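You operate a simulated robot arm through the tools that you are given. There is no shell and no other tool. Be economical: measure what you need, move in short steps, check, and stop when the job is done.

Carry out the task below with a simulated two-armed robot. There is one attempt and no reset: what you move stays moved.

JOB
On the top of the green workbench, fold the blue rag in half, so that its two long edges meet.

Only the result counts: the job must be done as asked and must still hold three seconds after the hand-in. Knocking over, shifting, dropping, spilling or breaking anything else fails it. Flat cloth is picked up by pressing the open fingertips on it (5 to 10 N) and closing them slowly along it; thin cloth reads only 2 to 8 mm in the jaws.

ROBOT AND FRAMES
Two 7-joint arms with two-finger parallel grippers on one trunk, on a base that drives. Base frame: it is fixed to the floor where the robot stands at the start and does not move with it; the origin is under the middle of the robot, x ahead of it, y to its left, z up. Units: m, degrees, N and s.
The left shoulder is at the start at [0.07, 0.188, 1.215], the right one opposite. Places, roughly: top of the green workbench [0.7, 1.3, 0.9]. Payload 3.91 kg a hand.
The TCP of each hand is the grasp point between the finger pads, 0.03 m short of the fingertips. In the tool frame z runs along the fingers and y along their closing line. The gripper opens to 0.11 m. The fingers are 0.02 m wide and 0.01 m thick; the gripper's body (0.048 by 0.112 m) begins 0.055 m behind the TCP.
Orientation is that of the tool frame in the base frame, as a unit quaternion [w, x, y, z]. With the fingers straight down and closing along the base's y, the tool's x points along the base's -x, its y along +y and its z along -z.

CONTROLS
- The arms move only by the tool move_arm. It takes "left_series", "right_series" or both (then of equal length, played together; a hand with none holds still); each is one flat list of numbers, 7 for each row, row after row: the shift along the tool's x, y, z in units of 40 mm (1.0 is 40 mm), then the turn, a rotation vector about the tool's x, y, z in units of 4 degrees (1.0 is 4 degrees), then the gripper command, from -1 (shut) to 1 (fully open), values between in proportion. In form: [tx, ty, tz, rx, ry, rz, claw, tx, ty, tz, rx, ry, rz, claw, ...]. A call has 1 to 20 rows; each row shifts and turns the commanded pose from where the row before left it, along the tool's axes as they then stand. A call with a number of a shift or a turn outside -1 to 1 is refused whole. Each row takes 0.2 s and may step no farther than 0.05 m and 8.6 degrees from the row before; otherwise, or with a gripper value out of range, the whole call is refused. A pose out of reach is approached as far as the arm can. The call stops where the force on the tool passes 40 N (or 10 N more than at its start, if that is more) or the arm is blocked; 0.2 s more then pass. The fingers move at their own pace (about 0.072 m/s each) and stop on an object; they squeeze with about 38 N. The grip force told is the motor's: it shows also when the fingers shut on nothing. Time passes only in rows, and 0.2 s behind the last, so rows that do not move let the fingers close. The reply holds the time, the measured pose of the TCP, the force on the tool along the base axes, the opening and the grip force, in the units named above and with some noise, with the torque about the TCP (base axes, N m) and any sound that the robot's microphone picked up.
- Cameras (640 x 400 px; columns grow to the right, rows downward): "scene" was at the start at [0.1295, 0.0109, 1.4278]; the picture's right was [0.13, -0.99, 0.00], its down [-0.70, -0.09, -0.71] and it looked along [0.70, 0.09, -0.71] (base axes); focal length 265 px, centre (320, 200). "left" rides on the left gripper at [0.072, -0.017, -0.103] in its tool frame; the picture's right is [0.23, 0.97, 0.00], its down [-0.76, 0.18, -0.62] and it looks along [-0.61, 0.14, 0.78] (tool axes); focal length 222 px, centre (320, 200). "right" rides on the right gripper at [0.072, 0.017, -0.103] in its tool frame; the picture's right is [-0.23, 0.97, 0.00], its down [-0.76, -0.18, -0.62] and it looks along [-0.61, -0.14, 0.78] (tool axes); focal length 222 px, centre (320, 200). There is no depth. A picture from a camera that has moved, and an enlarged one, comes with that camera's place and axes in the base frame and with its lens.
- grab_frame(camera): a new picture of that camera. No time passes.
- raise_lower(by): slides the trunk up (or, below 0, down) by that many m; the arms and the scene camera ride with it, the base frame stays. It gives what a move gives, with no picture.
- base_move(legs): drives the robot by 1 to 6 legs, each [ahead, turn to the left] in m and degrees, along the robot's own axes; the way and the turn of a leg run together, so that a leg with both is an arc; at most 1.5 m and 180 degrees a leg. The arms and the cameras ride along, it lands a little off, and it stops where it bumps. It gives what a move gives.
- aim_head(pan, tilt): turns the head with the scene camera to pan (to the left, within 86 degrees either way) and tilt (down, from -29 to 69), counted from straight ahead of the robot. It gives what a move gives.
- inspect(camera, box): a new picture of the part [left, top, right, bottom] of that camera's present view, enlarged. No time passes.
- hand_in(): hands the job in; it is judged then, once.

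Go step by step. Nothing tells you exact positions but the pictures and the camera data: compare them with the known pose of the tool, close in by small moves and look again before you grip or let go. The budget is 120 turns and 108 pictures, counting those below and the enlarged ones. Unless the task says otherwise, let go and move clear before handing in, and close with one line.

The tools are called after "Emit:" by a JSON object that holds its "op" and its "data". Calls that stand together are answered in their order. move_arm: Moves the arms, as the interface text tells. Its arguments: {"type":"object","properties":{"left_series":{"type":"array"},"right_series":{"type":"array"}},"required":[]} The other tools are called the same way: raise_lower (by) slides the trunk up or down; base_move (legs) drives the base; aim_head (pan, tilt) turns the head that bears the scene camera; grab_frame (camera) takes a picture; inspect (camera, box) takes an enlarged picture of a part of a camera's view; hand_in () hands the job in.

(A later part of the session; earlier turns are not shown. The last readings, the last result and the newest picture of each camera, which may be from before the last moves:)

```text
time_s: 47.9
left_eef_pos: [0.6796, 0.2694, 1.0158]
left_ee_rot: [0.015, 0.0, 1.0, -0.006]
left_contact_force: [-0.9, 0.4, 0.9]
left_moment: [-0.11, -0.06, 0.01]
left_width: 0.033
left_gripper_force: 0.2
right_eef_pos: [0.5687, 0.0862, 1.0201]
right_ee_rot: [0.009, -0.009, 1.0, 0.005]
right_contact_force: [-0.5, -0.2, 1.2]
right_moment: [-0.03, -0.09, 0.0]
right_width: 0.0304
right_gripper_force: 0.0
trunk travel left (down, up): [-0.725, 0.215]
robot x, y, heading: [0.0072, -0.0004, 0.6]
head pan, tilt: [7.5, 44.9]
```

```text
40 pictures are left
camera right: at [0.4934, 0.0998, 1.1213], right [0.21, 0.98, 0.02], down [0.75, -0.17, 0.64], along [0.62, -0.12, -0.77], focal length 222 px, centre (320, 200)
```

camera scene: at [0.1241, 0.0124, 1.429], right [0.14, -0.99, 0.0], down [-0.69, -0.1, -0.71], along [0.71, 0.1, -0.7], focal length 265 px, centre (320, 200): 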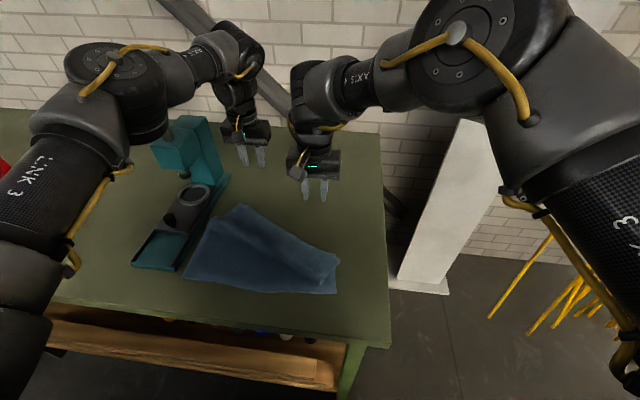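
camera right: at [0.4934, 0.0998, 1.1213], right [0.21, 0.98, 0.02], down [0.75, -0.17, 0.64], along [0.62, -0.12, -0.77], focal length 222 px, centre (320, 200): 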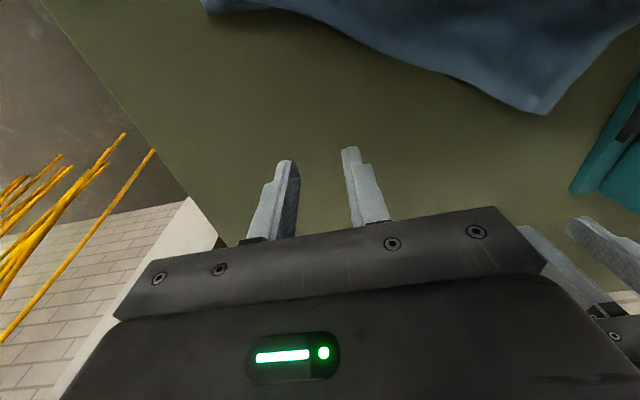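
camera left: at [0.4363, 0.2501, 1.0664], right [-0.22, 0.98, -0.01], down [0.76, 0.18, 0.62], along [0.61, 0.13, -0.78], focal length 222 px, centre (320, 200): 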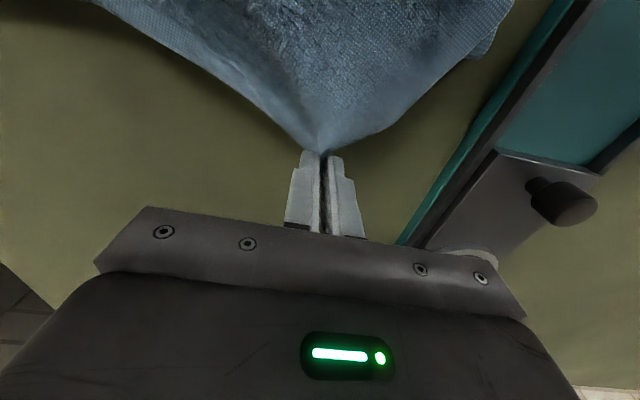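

Emit:
{"op": "move_arm", "data": {"right_series": [0.58, 0.4, 0.2, 0, 0, 0, -0.45, 0.58, 0.4, 0.4, 0, 0, 0, -0.45, 0.58, 0.4, 0.5, 0, 0, 0, -0.45, 0, 0, 0.7, 0, 0, 0, -0.45]}}

Emit:
{"op": "grab_frame", "data": {"camera": "right"}}

```text
time_s: 48.9
left_eef_pos: [0.6878, 0.2694, 1.0089]
left_ee_rot: [0.009, 0.0, 1.0, -0.006]
left_contact_force: [-0.8, 0.3, 0.1]
left_moment: [-0.01, 0.0, -0.01]
left_width: 0.0328
left_gripper_force: 0.1
right_eef_pos: [0.5063, 0.1274, 0.9407]
right_ee_rot: [0.006, -0.008, 1.0, 0.007]
right_contact_force: [1.0, -1.1, -0.2]
right_moment: [-0.02, 0.01, -0.01]
right_width: 0.0301
right_gripper_force: 0.0
right hand out of reach, approached as far as the arm can: row 4
trunk travel left (down, up): [-0.725, 0.215]
robot x, y, heading: [0.0056, -0.001, 0.6]
head pan, tilt: [7.5, 44.9]
```

```text
39 pictures are left
camera right: at [0.431, 0.141, 1.0441], right [0.21, 0.98, 0.02], down [0.76, -0.17, 0.63], along [0.62, -0.12, -0.78], focal length 222 px, centre (320, 200)
```

right: 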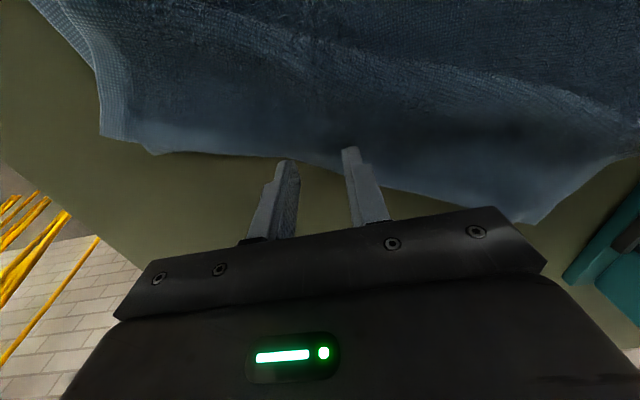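

Emit:
{"op": "move_arm", "data": {"right_series": [0.27, 0, 0.08, 0, 0, 0, -0.45, 0, 0, 0.06, 0, 0, 0, -0.45, 0, 0, 0, 0, 0, 0, -0.45]}}

```text
time_s: 49.7
left_eef_pos: [0.6865, 0.2705, 1.0089]
left_ee_rot: [0.01, 0.001, 1.0, -0.006]
left_contact_force: [1.0, -0.5, -0.3]
left_moment: [0.03, 0.0, 0.02]
left_width: 0.0329
left_gripper_force: 0.0
right_eef_pos: [0.4946, 0.1274, 0.9356]
right_ee_rot: [0.006, -0.009, 1.0, 0.007]
right_contact_force: [-0.3, 0.0, 1.1]
right_moment: [-0.01, 0.0, 0.01]
right_width: 0.0303
right_gripper_force: 0.1
trunk travel left (down, up): [-0.725, 0.215]
robot x, y, heading: [0.0091, 0.0024, 0.5]
head pan, tilt: [7.5, 44.9]
```

Emit:
{"op": "move_arm", "data": {"right_series": [0, 0, 0.05, 0, 0, 0, -0.45, 0, 0, 0, 0, 0, 0, -0.45]}}

```text
time_s: 50.3
left_eef_pos: [0.6869, 0.2684, 1.0096]
left_ee_rot: [0.011, 0.0, 1.0, -0.006]
left_contact_force: [-0.1, -0.5, -0.4]
left_moment: [0.01, 0.02, 0.01]
left_width: 0.0329
left_gripper_force: 0.1
right_eef_pos: [0.4958, 0.1266, 0.9347]
right_ee_rot: [0.006, -0.009, 1.0, 0.007]
right_contact_force: [1.1, 0.3, 4.3]
right_moment: [0.04, 0.0, 0.0]
right_width: 0.0303
right_gripper_force: 0.0
trunk travel left (down, up): [-0.725, 0.215]
robot x, y, heading: [0.0058, -0.0012, 0.5]
head pan, tilt: [7.5, 44.9]
```

Emit:
{"op": "move_arm", "data": {"right_series": [0, 0, 0.03, 0, 0, 0, -0.53, 0, 0, 0, 0, 0, 0, -0.61, 0, 0, 0, 0, 0, 0, -0.69, 0, 0, 0, 0, 0, 0, -0.77, 0, 0, 0, 0, 0, 0, -0.85, 0, 0, 0, 0, 0, 0, -0.93, 0, 0, 0, 0, 0, 0, -1, 0, 0, 0, 0, 0, 0, -1, 0, 0, 0, 0, 0, 0, -1]}}

Emit:
{"op": "grab_frame", "data": {"camera": "right"}}

```text
time_s: 52.3
left_eef_pos: [0.6869, 0.2689, 1.0104]
left_ee_rot: [0.011, 0.001, 1.0, -0.006]
left_contact_force: [-0.5, 0.2, 0.9]
left_moment: [0.02, 0.01, 0.02]
left_width: 0.033
left_gripper_force: 0.0
right_eef_pos: [0.4946, 0.1281, 0.933]
right_ee_rot: [0.006, -0.009, 1.0, 0.006]
right_contact_force: [0.2, 1.6, 7.2]
right_moment: [0.03, 0.03, -0.03]
right_width: 0.0037
right_gripper_force: 37.9
trunk travel left (down, up): [-0.725, 0.215]
robot x, y, heading: [0.0057, 0.0016, 0.3]
head pan, tilt: [7.5, 44.9]
```

```text
38 pictures are left
camera right: at [0.4178, 0.1415, 1.0362], right [0.21, 0.98, 0.01], down [0.76, -0.17, 0.63], along [0.62, -0.12, -0.78], focal length 222 px, centre (320, 200)
```

right: 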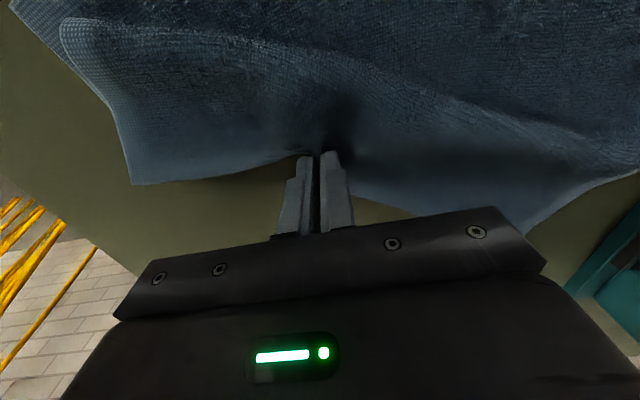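

Single layer held. I draw it up, then forward and to the right, to open the rest.

Emit:
{"op": "move_arm", "data": {"right_series": [0, 0, -0.5, 0, 0, 0, -1, -0.4, -0.3, -0.3, 0, 0, 0, -1, -0.5, -0.3, 0, 0, 0, 0, -1, -0.5, -0.3, 0, 0, 0, 0, -1, -0.5, -0.3, 0, 0, 0, 0, -1, -0.4, -0.2, 0, 0, 0, 0, -1, -0.1, 0, 0.4, 0, 0, 0, -1]}}

Emit:
{"op": "grab_frame", "data": {"camera": "scene"}}

Emit:
{"op": "grab_frame", "data": {"camera": "right"}}

```text
time_s: 53.9
left_eef_pos: [0.6866, 0.2686, 1.0097]
left_ee_rot: [0.011, 0.0, 1.0, -0.007]
left_contact_force: [-0.1, -0.2, -0.1]
left_moment: [0.0, -0.01, 0.01]
left_width: 0.0331
left_gripper_force: 0.0
right_eef_pos: [0.589, 0.0722, 0.948]
right_ee_rot: [0.005, -0.008, 1.0, 0.006]
right_contact_force: [-0.4, 0.0, -0.5]
right_moment: [-0.02, 0.05, 0.03]
right_width: 0.0032
right_gripper_force: 38.0
trunk travel left (down, up): [-0.725, 0.215]
robot x, y, heading: [0.0068, 0.0049, 0.2]
head pan, tilt: [7.5, 44.9]
```

```text
37 pictures are left
camera scene: at [0.1359, 0.0123, 1.4278], right [0.14, -0.99, 0.0], down [-0.7, -0.1, -0.71], along [0.7, 0.1, -0.71], focal length 265 px, centre (320, 200)
```

scene: 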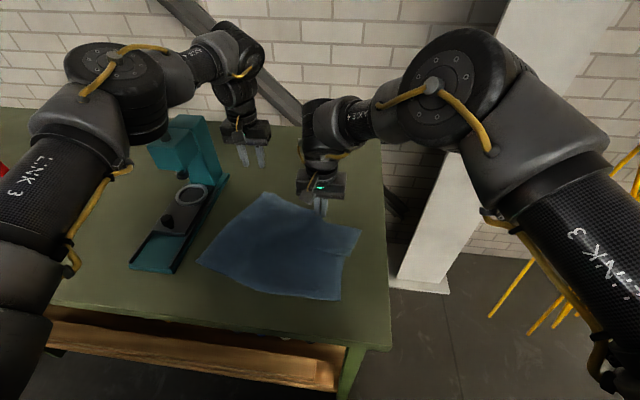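

```text
36 pictures are left
camera right: at [0.5137, 0.0864, 1.051], right [0.21, 0.98, 0.01], down [0.76, -0.17, 0.63], along [0.62, -0.12, -0.78], focal length 222 px, centre (320, 200)
```

right: 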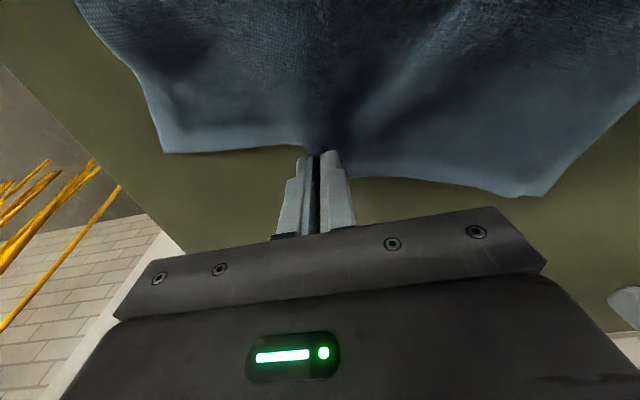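

The rag is nearly flat again. I lay this down, release, raise both hands, and back up to look at it.

Emit:
{"op": "move_arm", "data": {"left_series": [0, 0, 0, 0, 0, 0, -0.4, 0, 0, 0, 0, 0, 0, -0.4, 0, 0, 0, 0, 0, 0, -0.4, 0, 0, -0.8, 0, 0, 0, -0.4, 0, 0, -0.8, 0, 0, 0, -0.4, 0, 0, -0.5, 0, 0, 0, -0.4], "right_series": [-0.2, -0.1, 0.3, 0, 0, 0, -1, 0, 0, 0, 0, 0, 0, -0.4, 0, 0, 0, 0, 0, 0, -0.4, 0, 0, -0.9, 0, 0, 0, -0.4, 0, 0, -0.9, 0, 0, 0, -0.4, 0, 0, -0.9, 0, 0, 0, -0.4]}}

Emit:
{"op": "base_move", "data": {"legs": [[-0.2, 0]]}}

Emit:
{"op": "grab_frame", "data": {"camera": "scene"}}

Emit:
{"op": "grab_frame", "data": {"camera": "left"}}

Emit:
{"op": "grab_frame", "data": {"camera": "right"}}

```text
time_s: 55.3
left_eef_pos: [0.685, 0.2699, 1.0926]
left_ee_rot: [0.012, 0.0, 1.0, -0.007]
left_contact_force: [-0.1, 0.7, -0.1]
left_moment: [-0.01, -0.03, 0.02]
left_width: 0.0329
left_gripper_force: 0.1
right_eef_pos: [0.5981, 0.0671, 1.0473]
right_ee_rot: [0.005, -0.009, 1.0, 0.006]
right_contact_force: [-0.3, 0.7, 0.7]
right_moment: [0.0, -0.01, -0.02]
right_width: 0.0327
right_gripper_force: 0.1
trunk travel left (down, up): [-0.725, 0.215]
robot x, y, heading: [0.0065, 0.0014, 0.5]
head pan, tilt: [7.5, 44.9]
```

```text
time_s: 56.9
left_eef_pos: [0.4882, 0.267, 1.0903]
left_ee_rot: [0.009, 0.002, 1.0, -0.006]
left_contact_force: [-0.2, 0.5, 0.6]
left_moment: [0.02, 0.04, 0.03]
left_width: 0.0331
left_gripper_force: 0.1
right_eef_pos: [0.4004, 0.0662, 1.0442]
right_ee_rot: [0.005, -0.007, 1.0, 0.007]
right_contact_force: [1.1, 0.2, -0.1]
right_moment: [-0.02, -0.02, -0.01]
right_width: 0.0329
right_gripper_force: 0.1
trunk travel left (down, up): [-0.725, 0.215]
robot x, y, heading: [-0.1972, -0.002, 0.2]
head pan, tilt: [7.5, 44.9]
```

```text
35 pictures are left
camera scene: at [-0.0619, 0.0108, 1.4274], right [0.13, -0.99, 0.0], down [-0.7, -0.1, -0.71], along [0.7, 0.1, -0.71], focal length 265 px, centre (320, 200)
```

scene: 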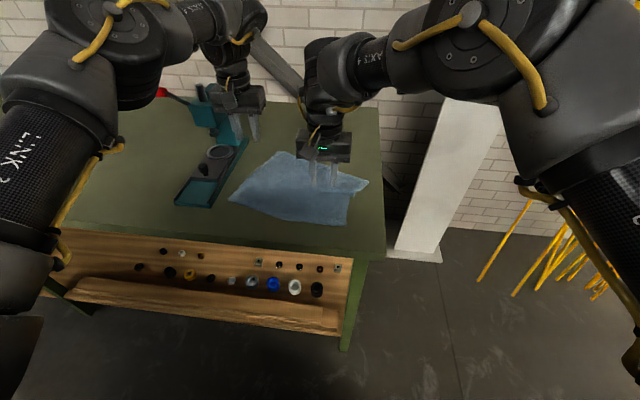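

```text
34 pictures are left
camera left: at [0.4142, 0.2522, 1.1922], right [-0.22, 0.97, -0.02], down [0.75, 0.18, 0.63], along [0.62, 0.13, -0.77], focal length 222 px, centre (320, 200)
```

left: 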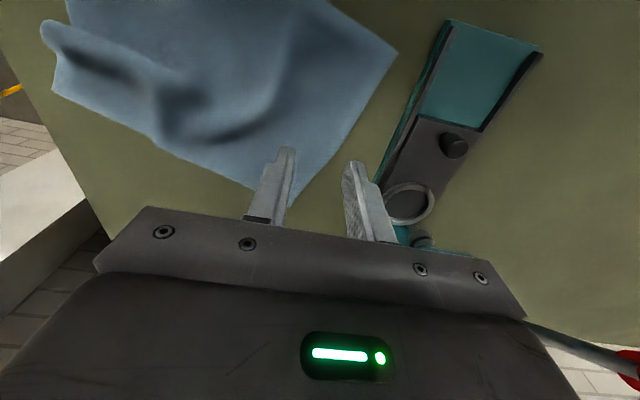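

```text
33 pictures are left
camera right: at [0.3246, 0.0796, 1.1474], right [0.21, 0.98, 0.01], down [0.76, -0.17, 0.63], along [0.62, -0.12, -0.78], focal length 222 px, centre (320, 200)
```

right: 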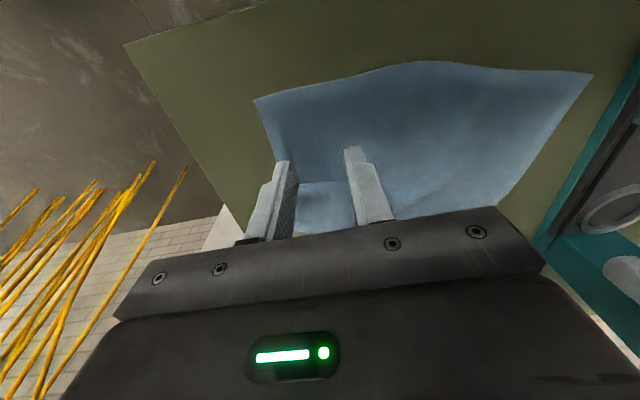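

The rag is flat again, a bit rotated, with a wrinkle at the right. New plan: drag it toward me so its near edge hangs about 3 cm over the bench front, then fold so that both edges hang there and gravity straightens the gripped strip. Afterwards I pull the whole fold back onto the bench. First I grip the near corners.

Emit:
{"op": "move_arm", "data": {"left_series": [0.35, 0.2, 0.6, 0, 0, 0, -0.45, 0.35, 0.2, 0.6, 0, 0, 0, -0.45, 0.35, 0.2, 0.6, 0, 0, 0, -0.45, 0.35, 0.2, 0.6, 0, 0, 0, -0.45, 0, 0, 0.6, 0, 0, 0, -0.45, 0, 0, 0.6, 0, 0, 0, -0.45], "right_series": [0.07, -0.13, 0.4, 0, 0, 0, -0.45, 0.07, -0.13, 0.4, 0, 0, 0, -0.45, 0.07, -0.13, 0.4, 0, 0, 0, -0.45, 0.07, -0.13, 0.4, 0, 0, 0, -0.45, 0, 0, 0.4, 0, 0, 0, -0.45, 0, 0, 0.5, 0, 0, 0, -0.45]}}

Emit:
{"op": "grab_frame", "data": {"camera": "left"}}

Emit:
{"op": "grab_frame", "data": {"camera": "right"}}

```text
time_s: 58.3
left_eef_pos: [0.4305, 0.2971, 0.9459]
left_ee_rot: [0.01, 0.002, 1.0, -0.007]
left_contact_force: [0.0, 0.3, 0.2]
left_moment: [0.0, 0.0, 0.0]
left_width: 0.0303
left_gripper_force: 0.1
right_eef_pos: [0.3885, 0.0453, 0.9441]
right_ee_rot: [0.005, -0.008, 1.0, 0.006]
right_contact_force: [-0.4, 0.1, 0.1]
right_moment: [-0.01, 0.04, 0.03]
right_width: 0.0303
right_gripper_force: 0.1
trunk travel left (down, up): [-0.725, 0.215]
robot x, y, heading: [-0.1947, 0.0039, 0.4]
head pan, tilt: [7.5, 44.9]
```

```text
32 pictures are left
camera left: at [0.3568, 0.2834, 1.048], right [-0.22, 0.97, -0.02], down [0.75, 0.18, 0.64], along [0.62, 0.13, -0.77], focal length 222 px, centre (320, 200)
```

left: 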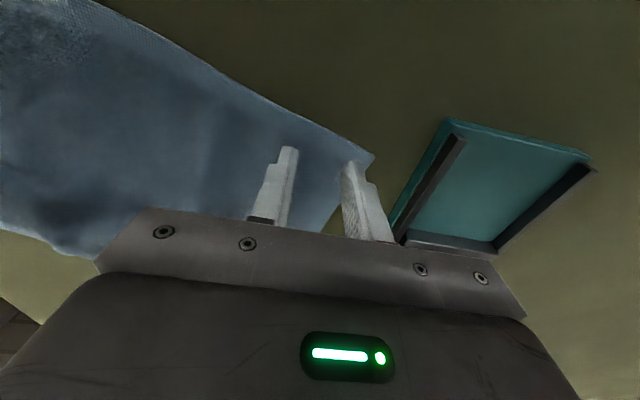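

```text
31 pictures are left
camera right: at [0.3125, 0.059, 1.0466], right [0.21, 0.98, 0.01], down [0.76, -0.17, 0.63], along [0.62, -0.12, -0.78], focal length 222 px, centre (320, 200)
```

right: 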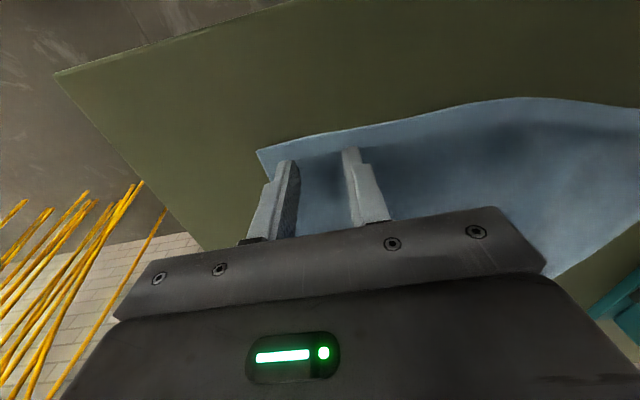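

Emit:
{"op": "move_arm", "data": {"left_series": [0, 0, 0.15, 0, 0, 0, -0.45, 0, 0, 0.13, 0, 0, 0, -0.45, 0, 0, 0, 0, 0, 0, -0.45], "right_series": [0, 0, 0.13, 0, 0, 0, -0.45, 0, 0, 0.1, 0, 0, 0, -0.45, 0, 0, 0, 0, 0, 0, -0.45]}}

```text
time_s: 59.1
left_eef_pos: [0.4301, 0.2971, 0.9358]
left_ee_rot: [0.01, 0.0, 1.0, -0.006]
left_contact_force: [0.1, -0.6, 1.0]
left_moment: [0.0, -0.01, 0.0]
left_width: 0.0301
left_gripper_force: 0.1
right_eef_pos: [0.3885, 0.0447, 0.9356]
right_ee_rot: [0.006, -0.008, 1.0, 0.006]
right_contact_force: [-0.3, -0.3, 1.0]
right_moment: [-0.02, 0.01, -0.03]
right_width: 0.0302
right_gripper_force: 0.0
trunk travel left (down, up): [-0.725, 0.215]
robot x, y, heading: [-0.1956, 0.0008, 0.3]
head pan, tilt: [7.5, 44.9]
```

Emit:
{"op": "move_arm", "data": {"left_series": [0, 0, 0.07, 0, 0, 0, -0.45, 0, 0, 0, 0, 0, 0, -0.49, 0, 0, 0, 0, 0, 0, -0.57, 0, 0, 0, 0, 0, 0, -0.65, 0, 0, 0, 0, 0, 0, -0.73, 0, 0, 0, 0, 0, 0, -0.81, 0, 0, 0, 0, 0, 0, -0.89, 0, 0, 0, 0, 0, 0, -1, 0, 0, 0, 0, 0, 0, -1, 0, 0, 0, 0, 0, 0, -1], "right_series": [0, 0, 0.065, 0, 0, 0, -0.45, 0, 0, 0, 0, 0, 0, -0.49, 0, 0, 0, 0, 0, 0, -0.57, 0, 0, 0, 0, 0, 0, -0.65, 0, 0, 0, 0, 0, 0, -0.73, 0, 0, 0, 0, 0, 0, -0.81, 0, 0, 0, 0, 0, 0, -0.89, 0, 0, 0, 0, 0, 0, -1, 0, 0, 0, 0, 0, 0, -1, 0, 0, 0, 0, 0, 0, -1]}}

```text
time_s: 61.3
left_eef_pos: [0.4314, 0.2974, 0.933]
left_ee_rot: [0.011, 0.001, 1.0, -0.007]
left_contact_force: [-0.9, -7.9, 6.9]
left_moment: [-0.22, 0.06, 0.02]
left_width: 0.0034
left_gripper_force: 37.8
right_eef_pos: [0.3872, 0.046, 0.9346]
right_ee_rot: [0.006, -0.008, 1.0, 0.007]
right_contact_force: [1.4, 9.4, 3.2]
right_moment: [0.21, -0.04, -0.01]
right_width: 0.0038
right_gripper_force: 38.0
trunk travel left (down, up): [-0.725, 0.215]
robot x, y, heading: [-0.1921, -0.0013, 0.0]
head pan, tilt: [7.5, 44.9]
```

Both near corners are held. I lift 1 cm and drag the rag toward me with the base.

Emit:
{"op": "move_arm", "data": {"left_series": [0, 0, -0.15, 0, 0, 0, -1, 0.3, 0, -0.1, 0, 0, 0, -1, 0.4, 0, 0, 0, 0, 0, -1, 0.4, 0, 0, 0, 0, 0, -1], "right_series": [0, 0, -0.15, 0, 0, 0, -1, 0, 0, -0.1, 0, 0, 0, -1, 0, 0, 0, 0, 0, 0, -1, 0, 0, 0, 0, 0, 0, -1]}}

Emit:
{"op": "base_move", "data": {"legs": [[-0.097, 0]]}}

Emit:
{"op": "grab_frame", "data": {"camera": "scene"}}

```text
time_s: 62.3
left_eef_pos: [0.3908, 0.2987, 0.9419]
left_ee_rot: [0.011, 0.001, 1.0, -0.006]
left_contact_force: [0.3, -5.9, 0.1]
left_moment: [-0.15, 0.0, 0.02]
left_width: 0.0037
left_gripper_force: 38.2
right_eef_pos: [0.3881, 0.0464, 0.9433]
right_ee_rot: [0.005, -0.008, 1.0, 0.006]
right_contact_force: [-0.5, 5.1, 0.2]
right_moment: [0.15, -0.03, 0.0]
right_width: 0.0035
right_gripper_force: 37.3
trunk travel left (down, up): [-0.725, 0.215]
robot x, y, heading: [-0.192, -0.0025, 0.3]
head pan, tilt: [7.5, 44.9]
```

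```text
time_s: 63.5
left_eef_pos: [0.2974, 0.298, 0.9414]
left_ee_rot: [0.009, 0.001, 1.0, -0.006]
left_contact_force: [-0.1, -5.2, 0.3]
left_moment: [-0.17, 0.03, 0.03]
left_width: 0.0034
left_gripper_force: 38.4
right_eef_pos: [0.2934, 0.0464, 0.9422]
right_ee_rot: [0.005, -0.008, 1.0, 0.006]
right_contact_force: [-0.8, 5.0, 0.0]
right_moment: [0.15, -0.04, -0.03]
right_width: 0.004
right_gripper_force: 37.7
trunk travel left (down, up): [-0.725, 0.215]
robot x, y, heading: [-0.2904, 0.0007, 0.3]
head pan, tilt: [7.5, 44.9]
```

```text
30 pictures are left
camera scene: at [-0.1588, 0.011, 1.4275], right [0.14, -0.99, 0.0], down [-0.7, -0.1, -0.71], along [0.7, 0.1, -0.71], focal length 265 px, centre (320, 200)
```

scene: 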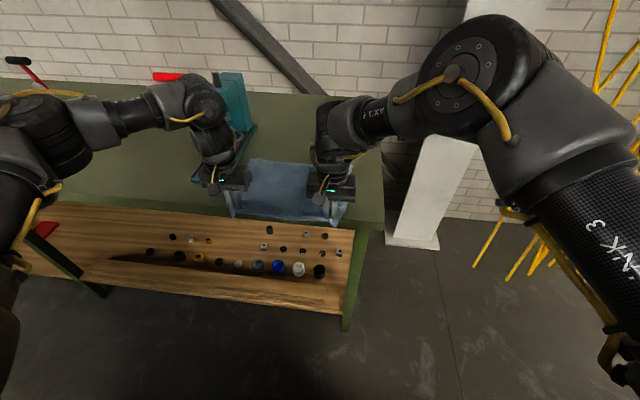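

Emit:
{"op": "move_arm", "data": {"left_series": [0.1, 0, 0, 0, 0, 0, -1, 0, 0, 0, 0, 0, 0, -0.2, 0, 0, 0, 0, 0, 0, -0.2, 0, 0, -0.9, 0, 0, 0, -0.2, 0, 0, -0.9, 0, 0, 0, -0.45, -0.5, 0, -0.9, 0, 0, 0, -0.45, -0.5, 0, -0.9, 0, 0, 0, -0.45], "right_series": [0, 0, 0, 0, 0, 0, -1, 0, 0, 0, 0, 0, 0, -0.2, 0, 0, 0, 0, 0, 0, -0.2, 0, 0, -0.9, 0, 0, 0, -0.2, 0, 0, -0.9, 0, 0, 0, -0.45, -0.5, 0, -0.9, 0, 0, 0, -0.45, -0.5, 0, -0.9, 0, 0, 0, -0.45]}}

Emit:
{"op": "base_move", "data": {"legs": [[0.17, 0]]}}

Emit:
{"op": "grab_frame", "data": {"camera": "left"}}

Emit:
{"op": "grab_frame", "data": {"camera": "right"}}

Emit:
{"op": "inspect", "data": {"camera": "scene", "box": [160, 140, 400, 290]}}

```text
time_s: 65.1
left_eef_pos: [0.3305, 0.2991, 1.0884]
left_ee_rot: [0.01, 0.003, 1.0, -0.006]
left_contact_force: [0.1, 0.0, 0.4]
left_moment: [0.04, -0.02, -0.01]
left_width: 0.0304
left_gripper_force: 0.1
right_eef_pos: [0.3149, 0.0423, 1.0842]
right_ee_rot: [0.007, -0.006, 1.0, 0.009]
right_contact_force: [-0.3, 0.0, 0.0]
right_moment: [0.0, -0.03, -0.01]
right_width: 0.0306
right_gripper_force: 0.0
right hand out of reach, approached as far as the arm can: row 7
trunk travel left (down, up): [-0.725, 0.215]
robot x, y, heading: [-0.2907, -0.001, 0.4]
head pan, tilt: [7.5, 44.9]
```

```text
time_s: 66.5
left_eef_pos: [0.4974, 0.3011, 1.0875]
left_ee_rot: [0.012, 0.002, 1.0, -0.007]
left_contact_force: [-0.1, -0.2, 0.3]
left_moment: [0.02, -0.01, 0.01]
left_width: 0.03
left_gripper_force: 0.1
right_eef_pos: [0.4814, 0.0434, 1.0842]
right_ee_rot: [0.008, -0.007, 1.0, 0.009]
right_contact_force: [0.0, -0.2, 0.2]
right_moment: [0.0, -0.03, 0.03]
right_width: 0.03
right_gripper_force: 0.3
trunk travel left (down, up): [-0.725, 0.215]
robot x, y, heading: [-0.1189, -0.0014, 0.3]
head pan, tilt: [7.5, 44.9]
```

```text
29 pictures are left
camera left: at [0.4231, 0.286, 1.1896], right [-0.22, 0.97, -0.02], down [0.75, 0.18, 0.64], along [0.62, 0.13, -0.77], focal length 222 px, centre (320, 200)
```

left: 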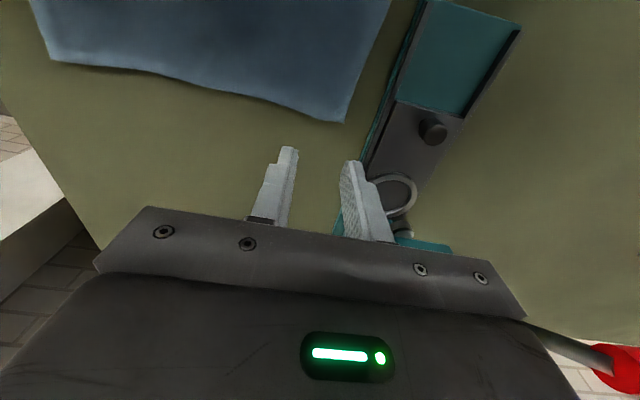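

```text
28 pictures are left
camera right: at [0.406, 0.0581, 1.1873], right [0.21, 0.98, 0.02], down [0.75, -0.18, 0.63], along [0.62, -0.12, -0.77], focal length 222 px, centre (320, 200)
```

right: 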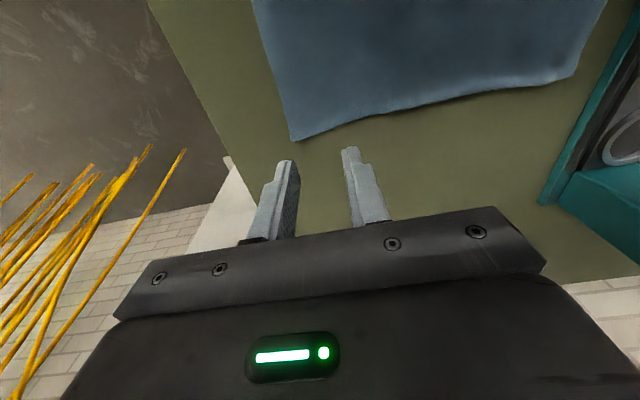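

```text
2.67 times, centred on (280, 215) of scene
camera zoom: at [0.0058, 0.0107, 1.4282], right [0.13, -0.99, 0.0], down [-0.7, -0.1, -0.71], along [0.7, 0.1, -0.7], focal length 707 px, centre (427, 160)
```

zoom: 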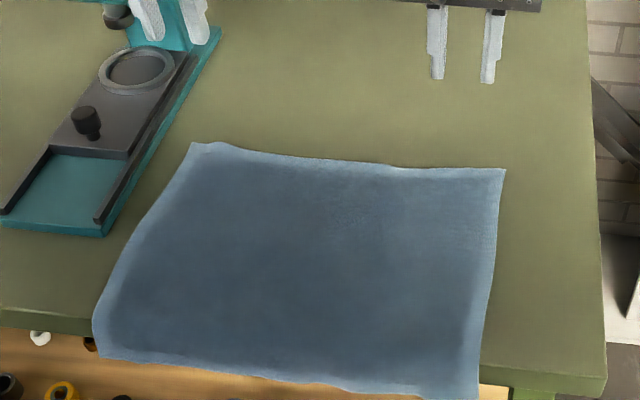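

The rag now lies square and flat with about 3.7 cm hanging over the front. The far edge is at x≈0.52, y from 0.00 to 0.335. I grip the far edge again with both hands.

Emit:
{"op": "base_move", "data": {"legs": [[0.05, 0]]}}

Emit:
{"op": "move_arm", "data": {"left_series": [0.24, -0.07, 0.4, 0, 0, 0, -0.45, 0.24, -0.07, 0.6, 0, 0, 0, -0.45, 0.24, -0.07, 0.6, 0, 0, 0, -0.45, 0.24, -0.07, 0.6, 0, 0, 0, -0.45, 0, 0, 0.7, 0, 0, 0, -0.45, 0, 0, 0.6, 0, 0, 0, -0.45], "right_series": [0.15, 0.02, 0.4, 0, 0, 0, -0.45, 0.15, 0.02, 0.6, 0, 0, 0, -0.45, 0.15, 0.02, 0.6, 0, 0, 0, -0.45, 0.15, 0.02, 0.6, 0, 0, 0, -0.45, 0, 0, 0.6, 0, 0, 0, -0.45, 0, 0, 0.6, 0, 0, 0, -0.45]}}

Emit:
{"op": "grab_frame", "data": {"camera": "left"}}

Emit:
{"op": "grab_frame", "data": {"camera": "right"}}

```text
time_s: 67.4
left_eef_pos: [0.5378, 0.3019, 1.0936]
left_ee_rot: [0.015, 0.001, 1.0, -0.007]
left_contact_force: [-0.6, -0.2, 0.9]
left_moment: [-0.05, -0.05, 0.01]
left_width: 0.0302
left_gripper_force: 0.0
right_eef_pos: [0.5232, 0.0451, 1.09]
right_ee_rot: [0.012, -0.007, 1.0, 0.007]
right_contact_force: [-1.3, -0.1, 0.6]
right_moment: [0.0, -0.03, -0.01]
right_width: 0.0302
right_gripper_force: 0.0
trunk travel left (down, up): [-0.725, 0.215]
robot x, y, heading: [-0.0728, -0.0019, 0.2]
head pan, tilt: [7.5, 44.9]
```

```text
time_s: 68.8
left_eef_pos: [0.5134, 0.2876, 0.9482]
left_ee_rot: [0.011, 0.001, 1.0, -0.006]
left_contact_force: [-0.2, 0.0, 0.0]
left_moment: [-0.02, -0.01, 0.02]
left_width: 0.0302
left_gripper_force: 0.1
right_eef_pos: [0.5092, 0.0509, 0.9493]
right_ee_rot: [0.008, -0.007, 1.0, 0.008]
right_contact_force: [-0.2, -1.3, 0.1]
right_moment: [0.0, -0.02, -0.01]
right_width: 0.0303
right_gripper_force: 0.1
trunk travel left (down, up): [-0.725, 0.215]
robot x, y, heading: [-0.0704, 0.0005, 0.4]
head pan, tilt: [7.5, 44.9]
```

```text
26 pictures are left
camera left: at [0.4381, 0.2733, 1.0487], right [-0.22, 0.97, -0.02], down [0.75, 0.18, 0.64], along [0.63, 0.13, -0.77], focal length 222 px, centre (320, 200)
```

left: 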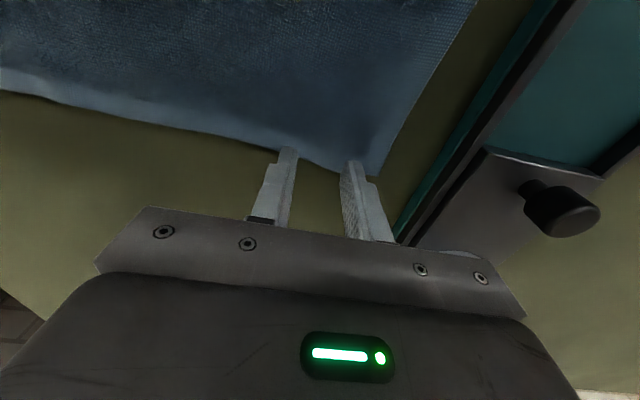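

```text
25 pictures are left
camera right: at [0.4332, 0.0649, 1.0513], right [0.21, 0.98, 0.02], down [0.75, -0.18, 0.63], along [0.62, -0.12, -0.77], focal length 222 px, centre (320, 200)
```

right: 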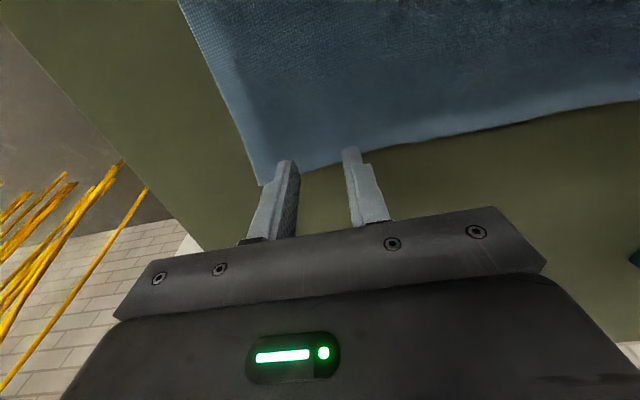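

Emit:
{"op": "move_arm", "data": {"left_series": [0.13, 0, 0.15, 0, 0, 0, -0.45, 0, 0, 0.13, 0, 0, 0, -0.45, 0, 0, 0, 0, 0, 0, -0.45], "right_series": [0.18, 0, 0.17, 0, 0, 0, -0.45, 0, 0, 0.14, 0, 0, 0, -0.45, 0, 0, 0, 0, 0, 0, -0.45]}}

```text
time_s: 69.6
left_eef_pos: [0.5052, 0.2891, 0.9381]
left_ee_rot: [0.012, 0.001, 1.0, -0.006]
left_contact_force: [-0.9, -0.5, 0.6]
left_moment: [0.01, -0.03, 0.01]
left_width: 0.0303
left_gripper_force: 0.0
right_eef_pos: [0.5004, 0.0492, 0.9378]
right_ee_rot: [0.008, -0.007, 1.0, 0.008]
right_contact_force: [0.0, 0.3, 0.4]
right_moment: [0.0, -0.03, -0.02]
right_width: 0.0301
right_gripper_force: 0.1
trunk travel left (down, up): [-0.725, 0.215]
robot x, y, heading: [-0.0727, 0.0031, 0.5]
head pan, tilt: [7.5, 44.9]
```

Emit:
{"op": "move_arm", "data": {"left_series": [0, 0, 0.07, 0, 0, 0, -0.45, 0, 0, 0.05, 0, 0, 0, -0.45, 0, 0, 0, 0, 0, 0, -0.45], "right_series": [0, 0, 0.06, 0, 0, 0, -0.45, 0, 0, 0.05, 0, 0, 0, -0.45, 0, 0, 0, 0, 0, 0, -0.45]}}

```text
time_s: 70.4
left_eef_pos: [0.5056, 0.2886, 0.934]
left_ee_rot: [0.014, 0.002, 1.0, -0.006]
left_contact_force: [0.6, 0.5, 5.1]
left_moment: [0.07, -0.01, -0.01]
left_width: 0.0304
left_gripper_force: 0.1
right_eef_pos: [0.5003, 0.0501, 0.9341]
right_ee_rot: [0.01, -0.008, 1.0, 0.007]
right_contact_force: [2.2, -0.3, 5.4]
right_moment: [-0.02, -0.03, 0.01]
right_width: 0.0301
right_gripper_force: 0.0
trunk travel left (down, up): [-0.725, 0.215]
robot x, y, heading: [-0.0735, 0.0003, 0.2]
head pan, tilt: [7.5, 44.9]
```

Emit:
{"op": "move_arm", "data": {"left_series": [0, 0, 0.02, 0, 0, 0, -0.49, 0, 0, 0, 0, 0, 0, -0.57, 0, 0, 0, 0, 0, 0, -0.65, 0, 0, 0, 0, 0, 0, -0.73, 0, 0, 0, 0, 0, 0, -0.81, 0, 0, 0, 0, 0, 0, -0.89, 0, 0, 0, 0, 0, 0, -1, 0, 0, 0, 0, 0, 0, -1, 0, 0, 0, 0, 0, 0, -1], "right_series": [0, 0, 0.02, 0, 0, 0, -0.49, 0, 0, 0, 0, 0, 0, -0.57, 0, 0, 0, 0, 0, 0, -0.65, 0, 0, 0, 0, 0, 0, -0.73, 0, 0, 0, 0, 0, 0, -0.81, 0, 0, 0, 0, 0, 0, -0.89, 0, 0, 0, 0, 0, 0, -1, 0, 0, 0, 0, 0, 0, -1, 0, 0, 0, 0, 0, 0, -1]}}

```text
time_s: 72.4
left_eef_pos: [0.5029, 0.2893, 0.9338]
left_ee_rot: [0.013, 0.001, 1.0, -0.006]
left_contact_force: [-0.1, -10.3, 5.9]
left_moment: [-0.27, 0.01, 0.06]
left_width: 0.0034
left_gripper_force: 38.0
right_eef_pos: [0.5004, 0.051, 0.9328]
right_ee_rot: [0.009, -0.008, 1.0, 0.008]
right_contact_force: [-0.2, 10.6, 9.9]
right_moment: [0.29, 0.02, 0.03]
right_width: 0.0033
right_gripper_force: 37.8
trunk travel left (down, up): [-0.725, 0.215]
robot x, y, heading: [-0.0755, 0.0003, 0.2]
head pan, tilt: [7.5, 44.9]
```

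Both corners are held as single layers. I lift along the arc and then use the base to carry the edge over.

Emit:
{"op": "move_arm", "data": {"left_series": [0, 0, -0.25, 0, 0, 0, -1, 0.2, -0.05, -0.4, 0, 0, 0, -1, 0.3, 0, -0.45, 0, 0, 0, -1, 0.4, 0, -0.4, 0, 0, 0, -1, 0.4, 0, -0.3, 0, 0, 0, -1], "right_series": [0, 0, -0.25, 0, 0, 0, -1, 0.2, 0.05, -0.4, 0, 0, 0, -1, 0.3, 0, -0.45, 0, 0, 0, -1, 0.4, 0, -0.4, 0, 0, 0, -1, 0.4, 0, -0.3, 0, 0, 0, -1]}}

Emit:
{"op": "base_move", "data": {"legs": [[-0.12, 0]]}}

Emit:
{"op": "inspect", "data": {"camera": "scene", "box": [160, 120, 400, 280]}}

```text
time_s: 73.6
left_eef_pos: [0.4507, 0.2888, 1.004]
left_ee_rot: [0.013, 0.002, 1.0, -0.006]
left_contact_force: [0.2, -11.2, -0.2]
left_moment: [-0.32, -0.03, 0.05]
left_width: 0.0033
left_gripper_force: 37.7
right_eef_pos: [0.4448, 0.0498, 1.0046]
right_ee_rot: [0.009, -0.007, 1.0, 0.008]
right_contact_force: [-0.1, 10.5, 0.2]
right_moment: [0.33, 0.01, 0.06]
right_width: 0.0038
right_gripper_force: 38.4
trunk travel left (down, up): [-0.725, 0.215]
robot x, y, heading: [-0.0706, 0.0009, 0.5]
head pan, tilt: [7.5, 44.9]
```

```text
time_s: 74.9
left_eef_pos: [0.3264, 0.29, 1.0036]
left_ee_rot: [0.013, 0.0, 1.0, -0.006]
left_contact_force: [0.1, -10.5, 0.2]
left_moment: [-0.3, -0.01, 0.06]
left_width: 0.0036
left_gripper_force: 37.9
right_eef_pos: [0.3218, 0.0508, 1.0042]
right_ee_rot: [0.009, -0.007, 1.0, 0.007]
right_contact_force: [-1.2, 10.9, -0.4]
right_moment: [0.29, -0.02, 0.04]
right_width: 0.0039
right_gripper_force: 37.9
trunk travel left (down, up): [-0.725, 0.215]
robot x, y, heading: [-0.1942, -0.0007, 0.4]
head pan, tilt: [7.5, 44.9]
```

```text
2.50 times, centred on (280, 200) of scene
camera zoom: at [-0.0674, 0.0108, 1.428], right [0.14, -0.99, 0.0], down [-0.7, -0.1, -0.71], along [0.7, 0.1, -0.71], focal length 663 px, centre (420, 200)
```

zoom: 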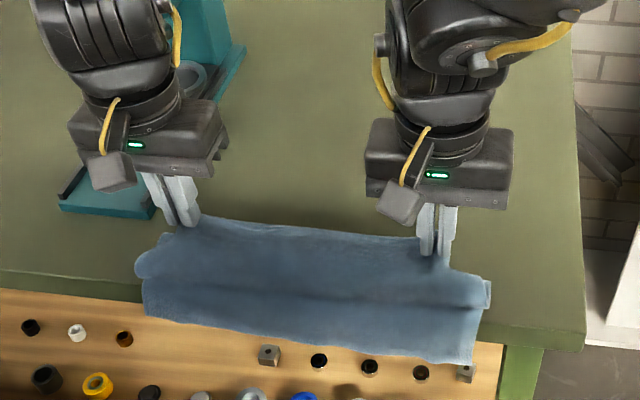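

The edge is over the front now. I lower a bit, move back past the bench edge, then lower the fingertips below the bench top.

Emit:
{"op": "move_arm", "data": {"left_series": [0, 0, 0.38, 0, 0, 0, -1, 0, 0, 0.38, 0, 0, 0, -1], "right_series": [-0.05, 0, 0.38, 0, 0, 0, -1, -0.05, 0, 0.38, 0, 0, 0, -1]}}

Emit:
{"op": "base_move", "data": {"legs": [[-0.052, 0]]}}

Emit:
{"op": "move_arm", "data": {"left_series": [0, 0, 0.3, 0, 0, 0, -1, 0, 0, 0.4, 0, 0, 0, -1, 0, 0, 0.4, 0, 0, 0, -1, 0, 0, 0.4, 0, 0, 0, -1], "right_series": [0, 0, 0.3, 0, 0, 0, -1, 0, 0, 0.4, 0, 0, 0, -1, 0, 0, 0.4, 0, 0, 0, -1, 0, 0, 0.4, 0, 0, 0, -1]}}

Emit:
{"op": "inspect", "data": {"camera": "scene", "box": [160, 120, 400, 280]}}

Emit:
{"op": "grab_frame", "data": {"camera": "left"}}

```text
time_s: 75.5
left_eef_pos: [0.331, 0.2874, 0.9714]
left_ee_rot: [0.012, 0.002, 1.0, -0.007]
left_contact_force: [1.2, -7.2, 0.7]
left_moment: [-0.2, -0.01, 0.0]
left_width: 0.0035
left_gripper_force: 37.6
right_eef_pos: [0.3297, 0.0513, 0.9735]
right_ee_rot: [0.009, -0.009, 1.0, 0.009]
right_contact_force: [-0.7, 7.6, 0.7]
right_moment: [0.2, 0.01, 0.06]
right_width: 0.0037
right_gripper_force: 37.9
trunk travel left (down, up): [-0.725, 0.215]
robot x, y, heading: [-0.1954, 0.0002, 0.2]
head pan, tilt: [7.5, 44.9]
```

```text
time_s: 76.4
left_eef_pos: [0.28, 0.2872, 0.9696]
left_ee_rot: [0.01, 0.001, 1.0, -0.006]
left_contact_force: [0.3, -9.0, 0.3]
left_moment: [-0.26, 0.02, 0.07]
left_width: 0.0034
left_gripper_force: 38.1
right_eef_pos: [0.2789, 0.051, 0.9717]
right_ee_rot: [0.006, -0.008, 1.0, 0.008]
right_contact_force: [-0.1, 9.6, -1.1]
right_moment: [0.25, 0.01, 0.03]
right_width: 0.0036
right_gripper_force: 37.8
trunk travel left (down, up): [-0.725, 0.215]
robot x, y, heading: [-0.2448, -0.0003, 0.2]
head pan, tilt: [7.5, 44.9]
```

```text
time_s: 77.4
left_eef_pos: [0.2804, 0.2864, 0.9091]
left_ee_rot: [0.012, 0.002, 1.0, -0.007]
left_contact_force: [0.7, -6.4, 0.9]
left_moment: [-0.19, -0.01, 0.03]
left_width: 0.0034
left_gripper_force: 37.9
right_eef_pos: [0.2797, 0.0506, 0.9117]
right_ee_rot: [0.007, -0.008, 1.0, 0.008]
right_contact_force: [-0.9, 6.3, -1.5]
right_moment: [0.18, -0.01, 0.02]
right_width: 0.0037
right_gripper_force: 38.3
trunk travel left (down, up): [-0.725, 0.215]
robot x, y, heading: [-0.2493, -0.0028, 0.2]
head pan, tilt: [7.5, 44.9]
```

```text
2.50 times, centred on (280, 200) of scene
camera zoom: at [-0.1161, 0.0109, 1.4276], right [0.14, -0.99, 0.0], down [-0.7, -0.1, -0.71], along [0.7, 0.1, -0.71], focal length 663 px, centre (420, 200)
```

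zoom: 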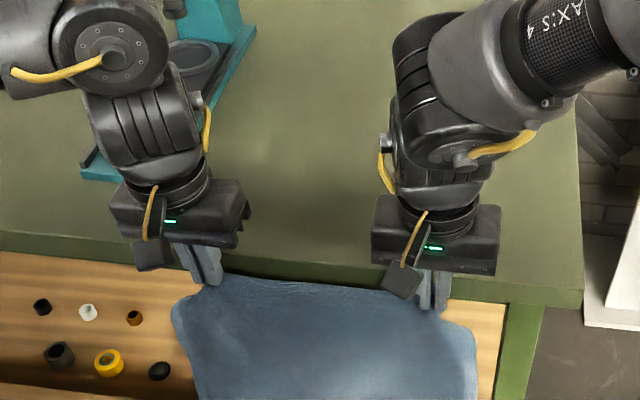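

```text
22 pictures are left
camera left: at [0.2063, 0.2722, 1.0113], right [-0.22, 0.97, -0.02], down [0.75, 0.18, 0.64], along [0.62, 0.13, -0.77], focal length 222 px, centre (320, 200)
```

left: 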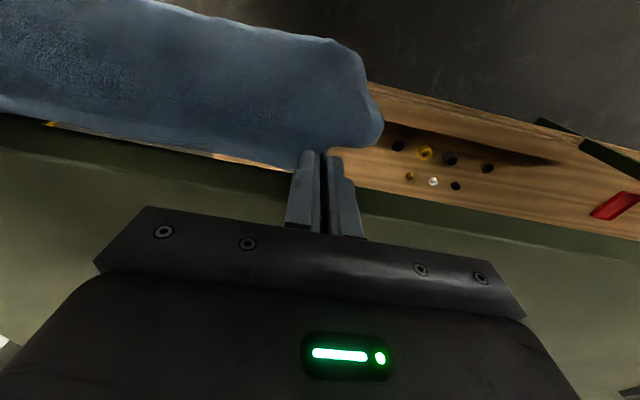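

The rag has slid off the bench and hangs from both hands, with nothing dropped. That gives a better way. Hold it hanging, lay the free edge on the bench at the far side while backing toward me, then carry the held edge over to +x. The gripped strip then points the right way. First I raise it.

Emit:
{"op": "raise_lower", "data": {"by": 0.2}}

Emit:
{"op": "move_arm", "data": {"left_series": [0, 0, -0.7, 0, 0, 0, -1, 0, 0, -0.7, 0, 0, 0, -1, 0, 0, -0.7, 0, 0, 0, -1, 0, 0, -0.6, 0, 0, 0, -1], "right_series": [0, 0, -0.7, 0, 0, 0, -1, 0, 0, -0.7, 0, 0, 0, -1, 0, 0, -0.7, 0, 0, 0, -1, 0, 0, -0.55, 0, 0, 0, -1]}}

Emit:
{"op": "grab_frame", "data": {"camera": "scene"}}

Emit:
{"op": "grab_frame", "data": {"camera": "left"}}

```text
time_s: 79.6
left_eef_pos: [0.2792, 0.2867, 1.111]
left_ee_rot: [0.013, 0.001, 1.0, -0.007]
left_contact_force: [0.6, -6.0, 0.6]
left_moment: [-0.16, -0.02, 0.01]
left_width: 0.0035
left_gripper_force: 37.7
right_eef_pos: [0.2772, 0.0519, 1.1144]
right_ee_rot: [0.008, -0.008, 1.0, 0.008]
right_contact_force: [0.7, 5.3, -0.3]
right_moment: [0.19, 0.01, 0.01]
right_width: 0.0037
right_gripper_force: 37.8
trunk travel left (down, up): [-0.925, 0.015]
robot x, y, heading: [-0.2471, -0.0038, 0.4]
head pan, tilt: [7.5, 44.9]
```

```text
time_s: 80.6
left_eef_pos: [0.276, 0.2862, 1.2186]
left_ee_rot: [0.012, 0.001, 1.0, -0.005]
left_contact_force: [0.6, -6.6, -0.4]
left_moment: [-0.16, -0.01, 0.04]
left_width: 0.0034
left_gripper_force: 37.8
right_eef_pos: [0.2752, 0.0512, 1.2216]
right_ee_rot: [0.007, -0.008, 1.0, 0.009]
right_contact_force: [-0.2, 6.6, -0.3]
right_moment: [0.2, -0.03, 0.0]
right_width: 0.0038
right_gripper_force: 38.0
trunk travel left (down, up): [-0.925, 0.015]
robot x, y, heading: [-0.2423, -0.0001, 0.3]
head pan, tilt: [7.5, 44.9]
```

```text
21 pictures are left
camera scene: at [-0.1201, 0.0096, 1.6279], right [0.14, -0.99, 0.0], down [-0.7, -0.1, -0.71], along [0.7, 0.1, -0.71], focal length 265 px, centre (320, 200)
```

scene: 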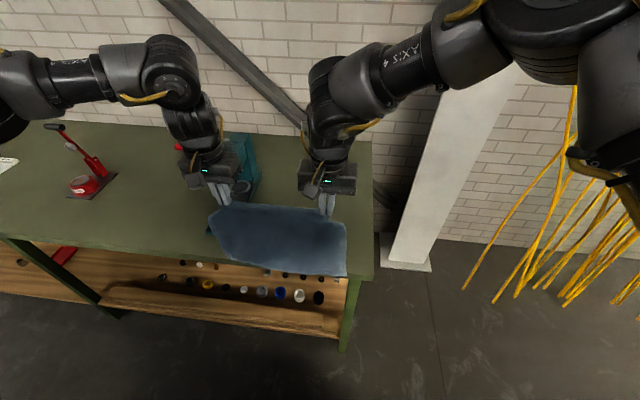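

```text
20 pictures are left
camera left: at [0.202, 0.2705, 1.321], right [-0.23, 0.97, -0.02], down [0.75, 0.18, 0.64], along [0.63, 0.13, -0.77], focal length 222 px, centre (320, 200)
```

left: 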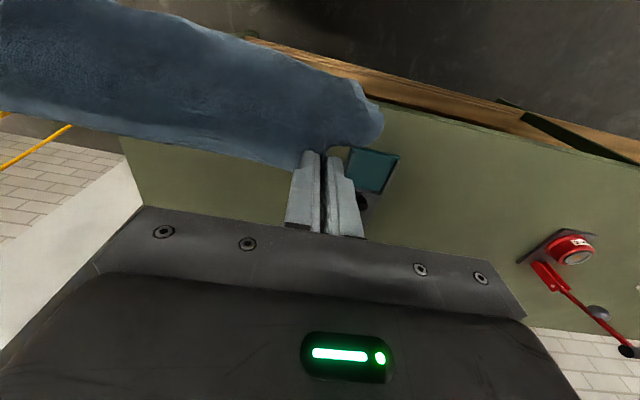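

It hangs cleanly. I drive forward so that it hangs over the bench and look at the height of the free edge.

Emit:
{"op": "base_move", "data": {"legs": [[0.26, 0]]}}

Emit:
{"op": "grab_frame", "data": {"camera": "scene"}}

```text
time_s: 82.5
left_eef_pos: [0.5338, 0.2877, 1.2202]
left_ee_rot: [0.014, -0.001, 1.0, -0.007]
left_contact_force: [-0.3, -6.4, 0.1]
left_moment: [-0.19, -0.06, 0.02]
left_width: 0.0037
left_gripper_force: 37.8
right_eef_pos: [0.5303, 0.0524, 1.2224]
right_ee_rot: [0.009, -0.009, 1.0, 0.008]
right_contact_force: [-0.1, 6.2, -0.4]
right_moment: [0.2, 0.0, 0.02]
right_width: 0.0038
right_gripper_force: 37.9
trunk travel left (down, up): [-0.925, 0.015]
robot x, y, heading: [0.0104, 0.0007, 0.4]
head pan, tilt: [7.5, 44.9]
```

```text
19 pictures are left
camera scene: at [0.136, 0.0119, 1.6281], right [0.14, -0.99, 0.0], down [-0.7, -0.1, -0.71], along [0.7, 0.1, -0.7], focal length 265 px, centre (320, 200)
```

scene: 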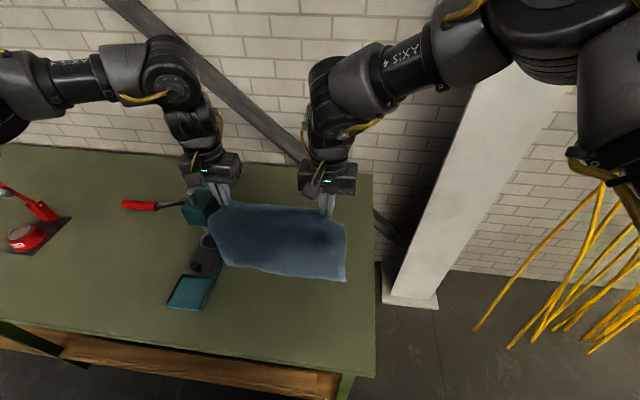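

Emit:
{"op": "move_arm", "data": {"left_series": [0, 0, 0.44, 0, 0, 0, -1, 0, 0, 0.44, 0, 0, 0, -1, 0, 0, 0.44, 0, 0, 0, -1, 0, 0, 0.44, 0, 0, 0, -1, 0.3, 0, 0.36, 0, 0, 0, -1, 0.37, 0, 0.36, 0, 0, 0, -1, 0.37, 0, 0.36, 0, 0, 0, -1, 0.37, 0, 0.36, 0, 0, 0, -1], "right_series": [0, 0, 0.44, 0, 0, 0, -1, 0, 0, 0.44, 0, 0, 0, -1, 0, 0, 0.44, 0, 0, 0, -1, 0, 0, 0.46, 0, 0, 0, -1, 0.3, 0, 0.36, 0, 0, 0, -1, 0.37, 0, 0.36, 0, 0, 0, -1, 0.37, 0, 0.36, 0, 0, 0, -1, 0.37, 0, 0.36, 0, 0, 0, -1]}}

Emit:
{"op": "inspect", "data": {"camera": "scene", "box": [160, 160, 400, 340]}}

```text
time_s: 84.3
left_eef_pos: [0.4789, 0.2889, 1.0903]
left_ee_rot: [0.013, 0.0, 1.0, -0.006]
left_contact_force: [0.2, -4.5, 0.8]
left_moment: [-0.09, 0.01, 0.03]
left_width: 0.0032
left_gripper_force: 38.1
right_eef_pos: [0.4775, 0.0545, 1.0891]
right_ee_rot: [0.008, -0.009, 1.0, 0.008]
right_contact_force: [0.4, 4.9, 0.6]
right_moment: [0.12, 0.0, 0.04]
right_width: 0.0038
right_gripper_force: 37.7
trunk travel left (down, up): [-0.925, 0.015]
robot x, y, heading: [0.0131, 0.0034, 0.2]
head pan, tilt: [7.5, 44.9]
```

```text
2.22 times, centred on (280, 250) of scene
camera zoom: at [0.1387, 0.0127, 1.6279], right [0.14, -0.99, 0.0], down [-0.7, -0.1, -0.71], along [0.7, 0.1, -0.71], focal length 589 px, centre (409, 89)
```

zoom: 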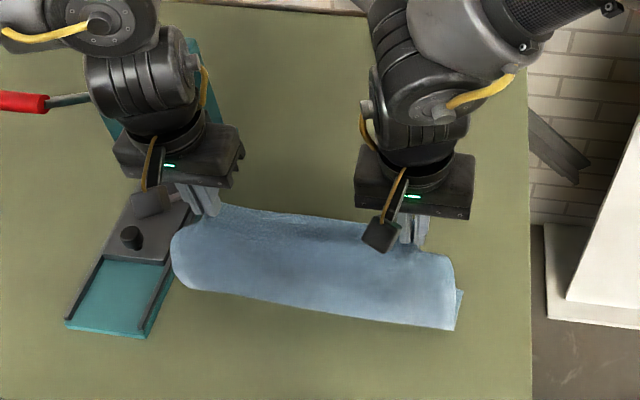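

Emit:
{"op": "grab_frame", "data": {"camera": "right"}}

```text
17 pictures are left
camera right: at [0.4009, 0.0684, 1.1909], right [0.21, 0.98, 0.02], down [0.75, -0.18, 0.63], along [0.62, -0.12, -0.77], focal length 222 px, centre (320, 200)
```

right: 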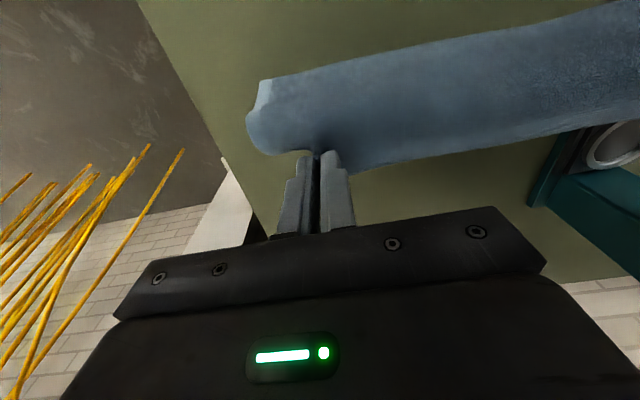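

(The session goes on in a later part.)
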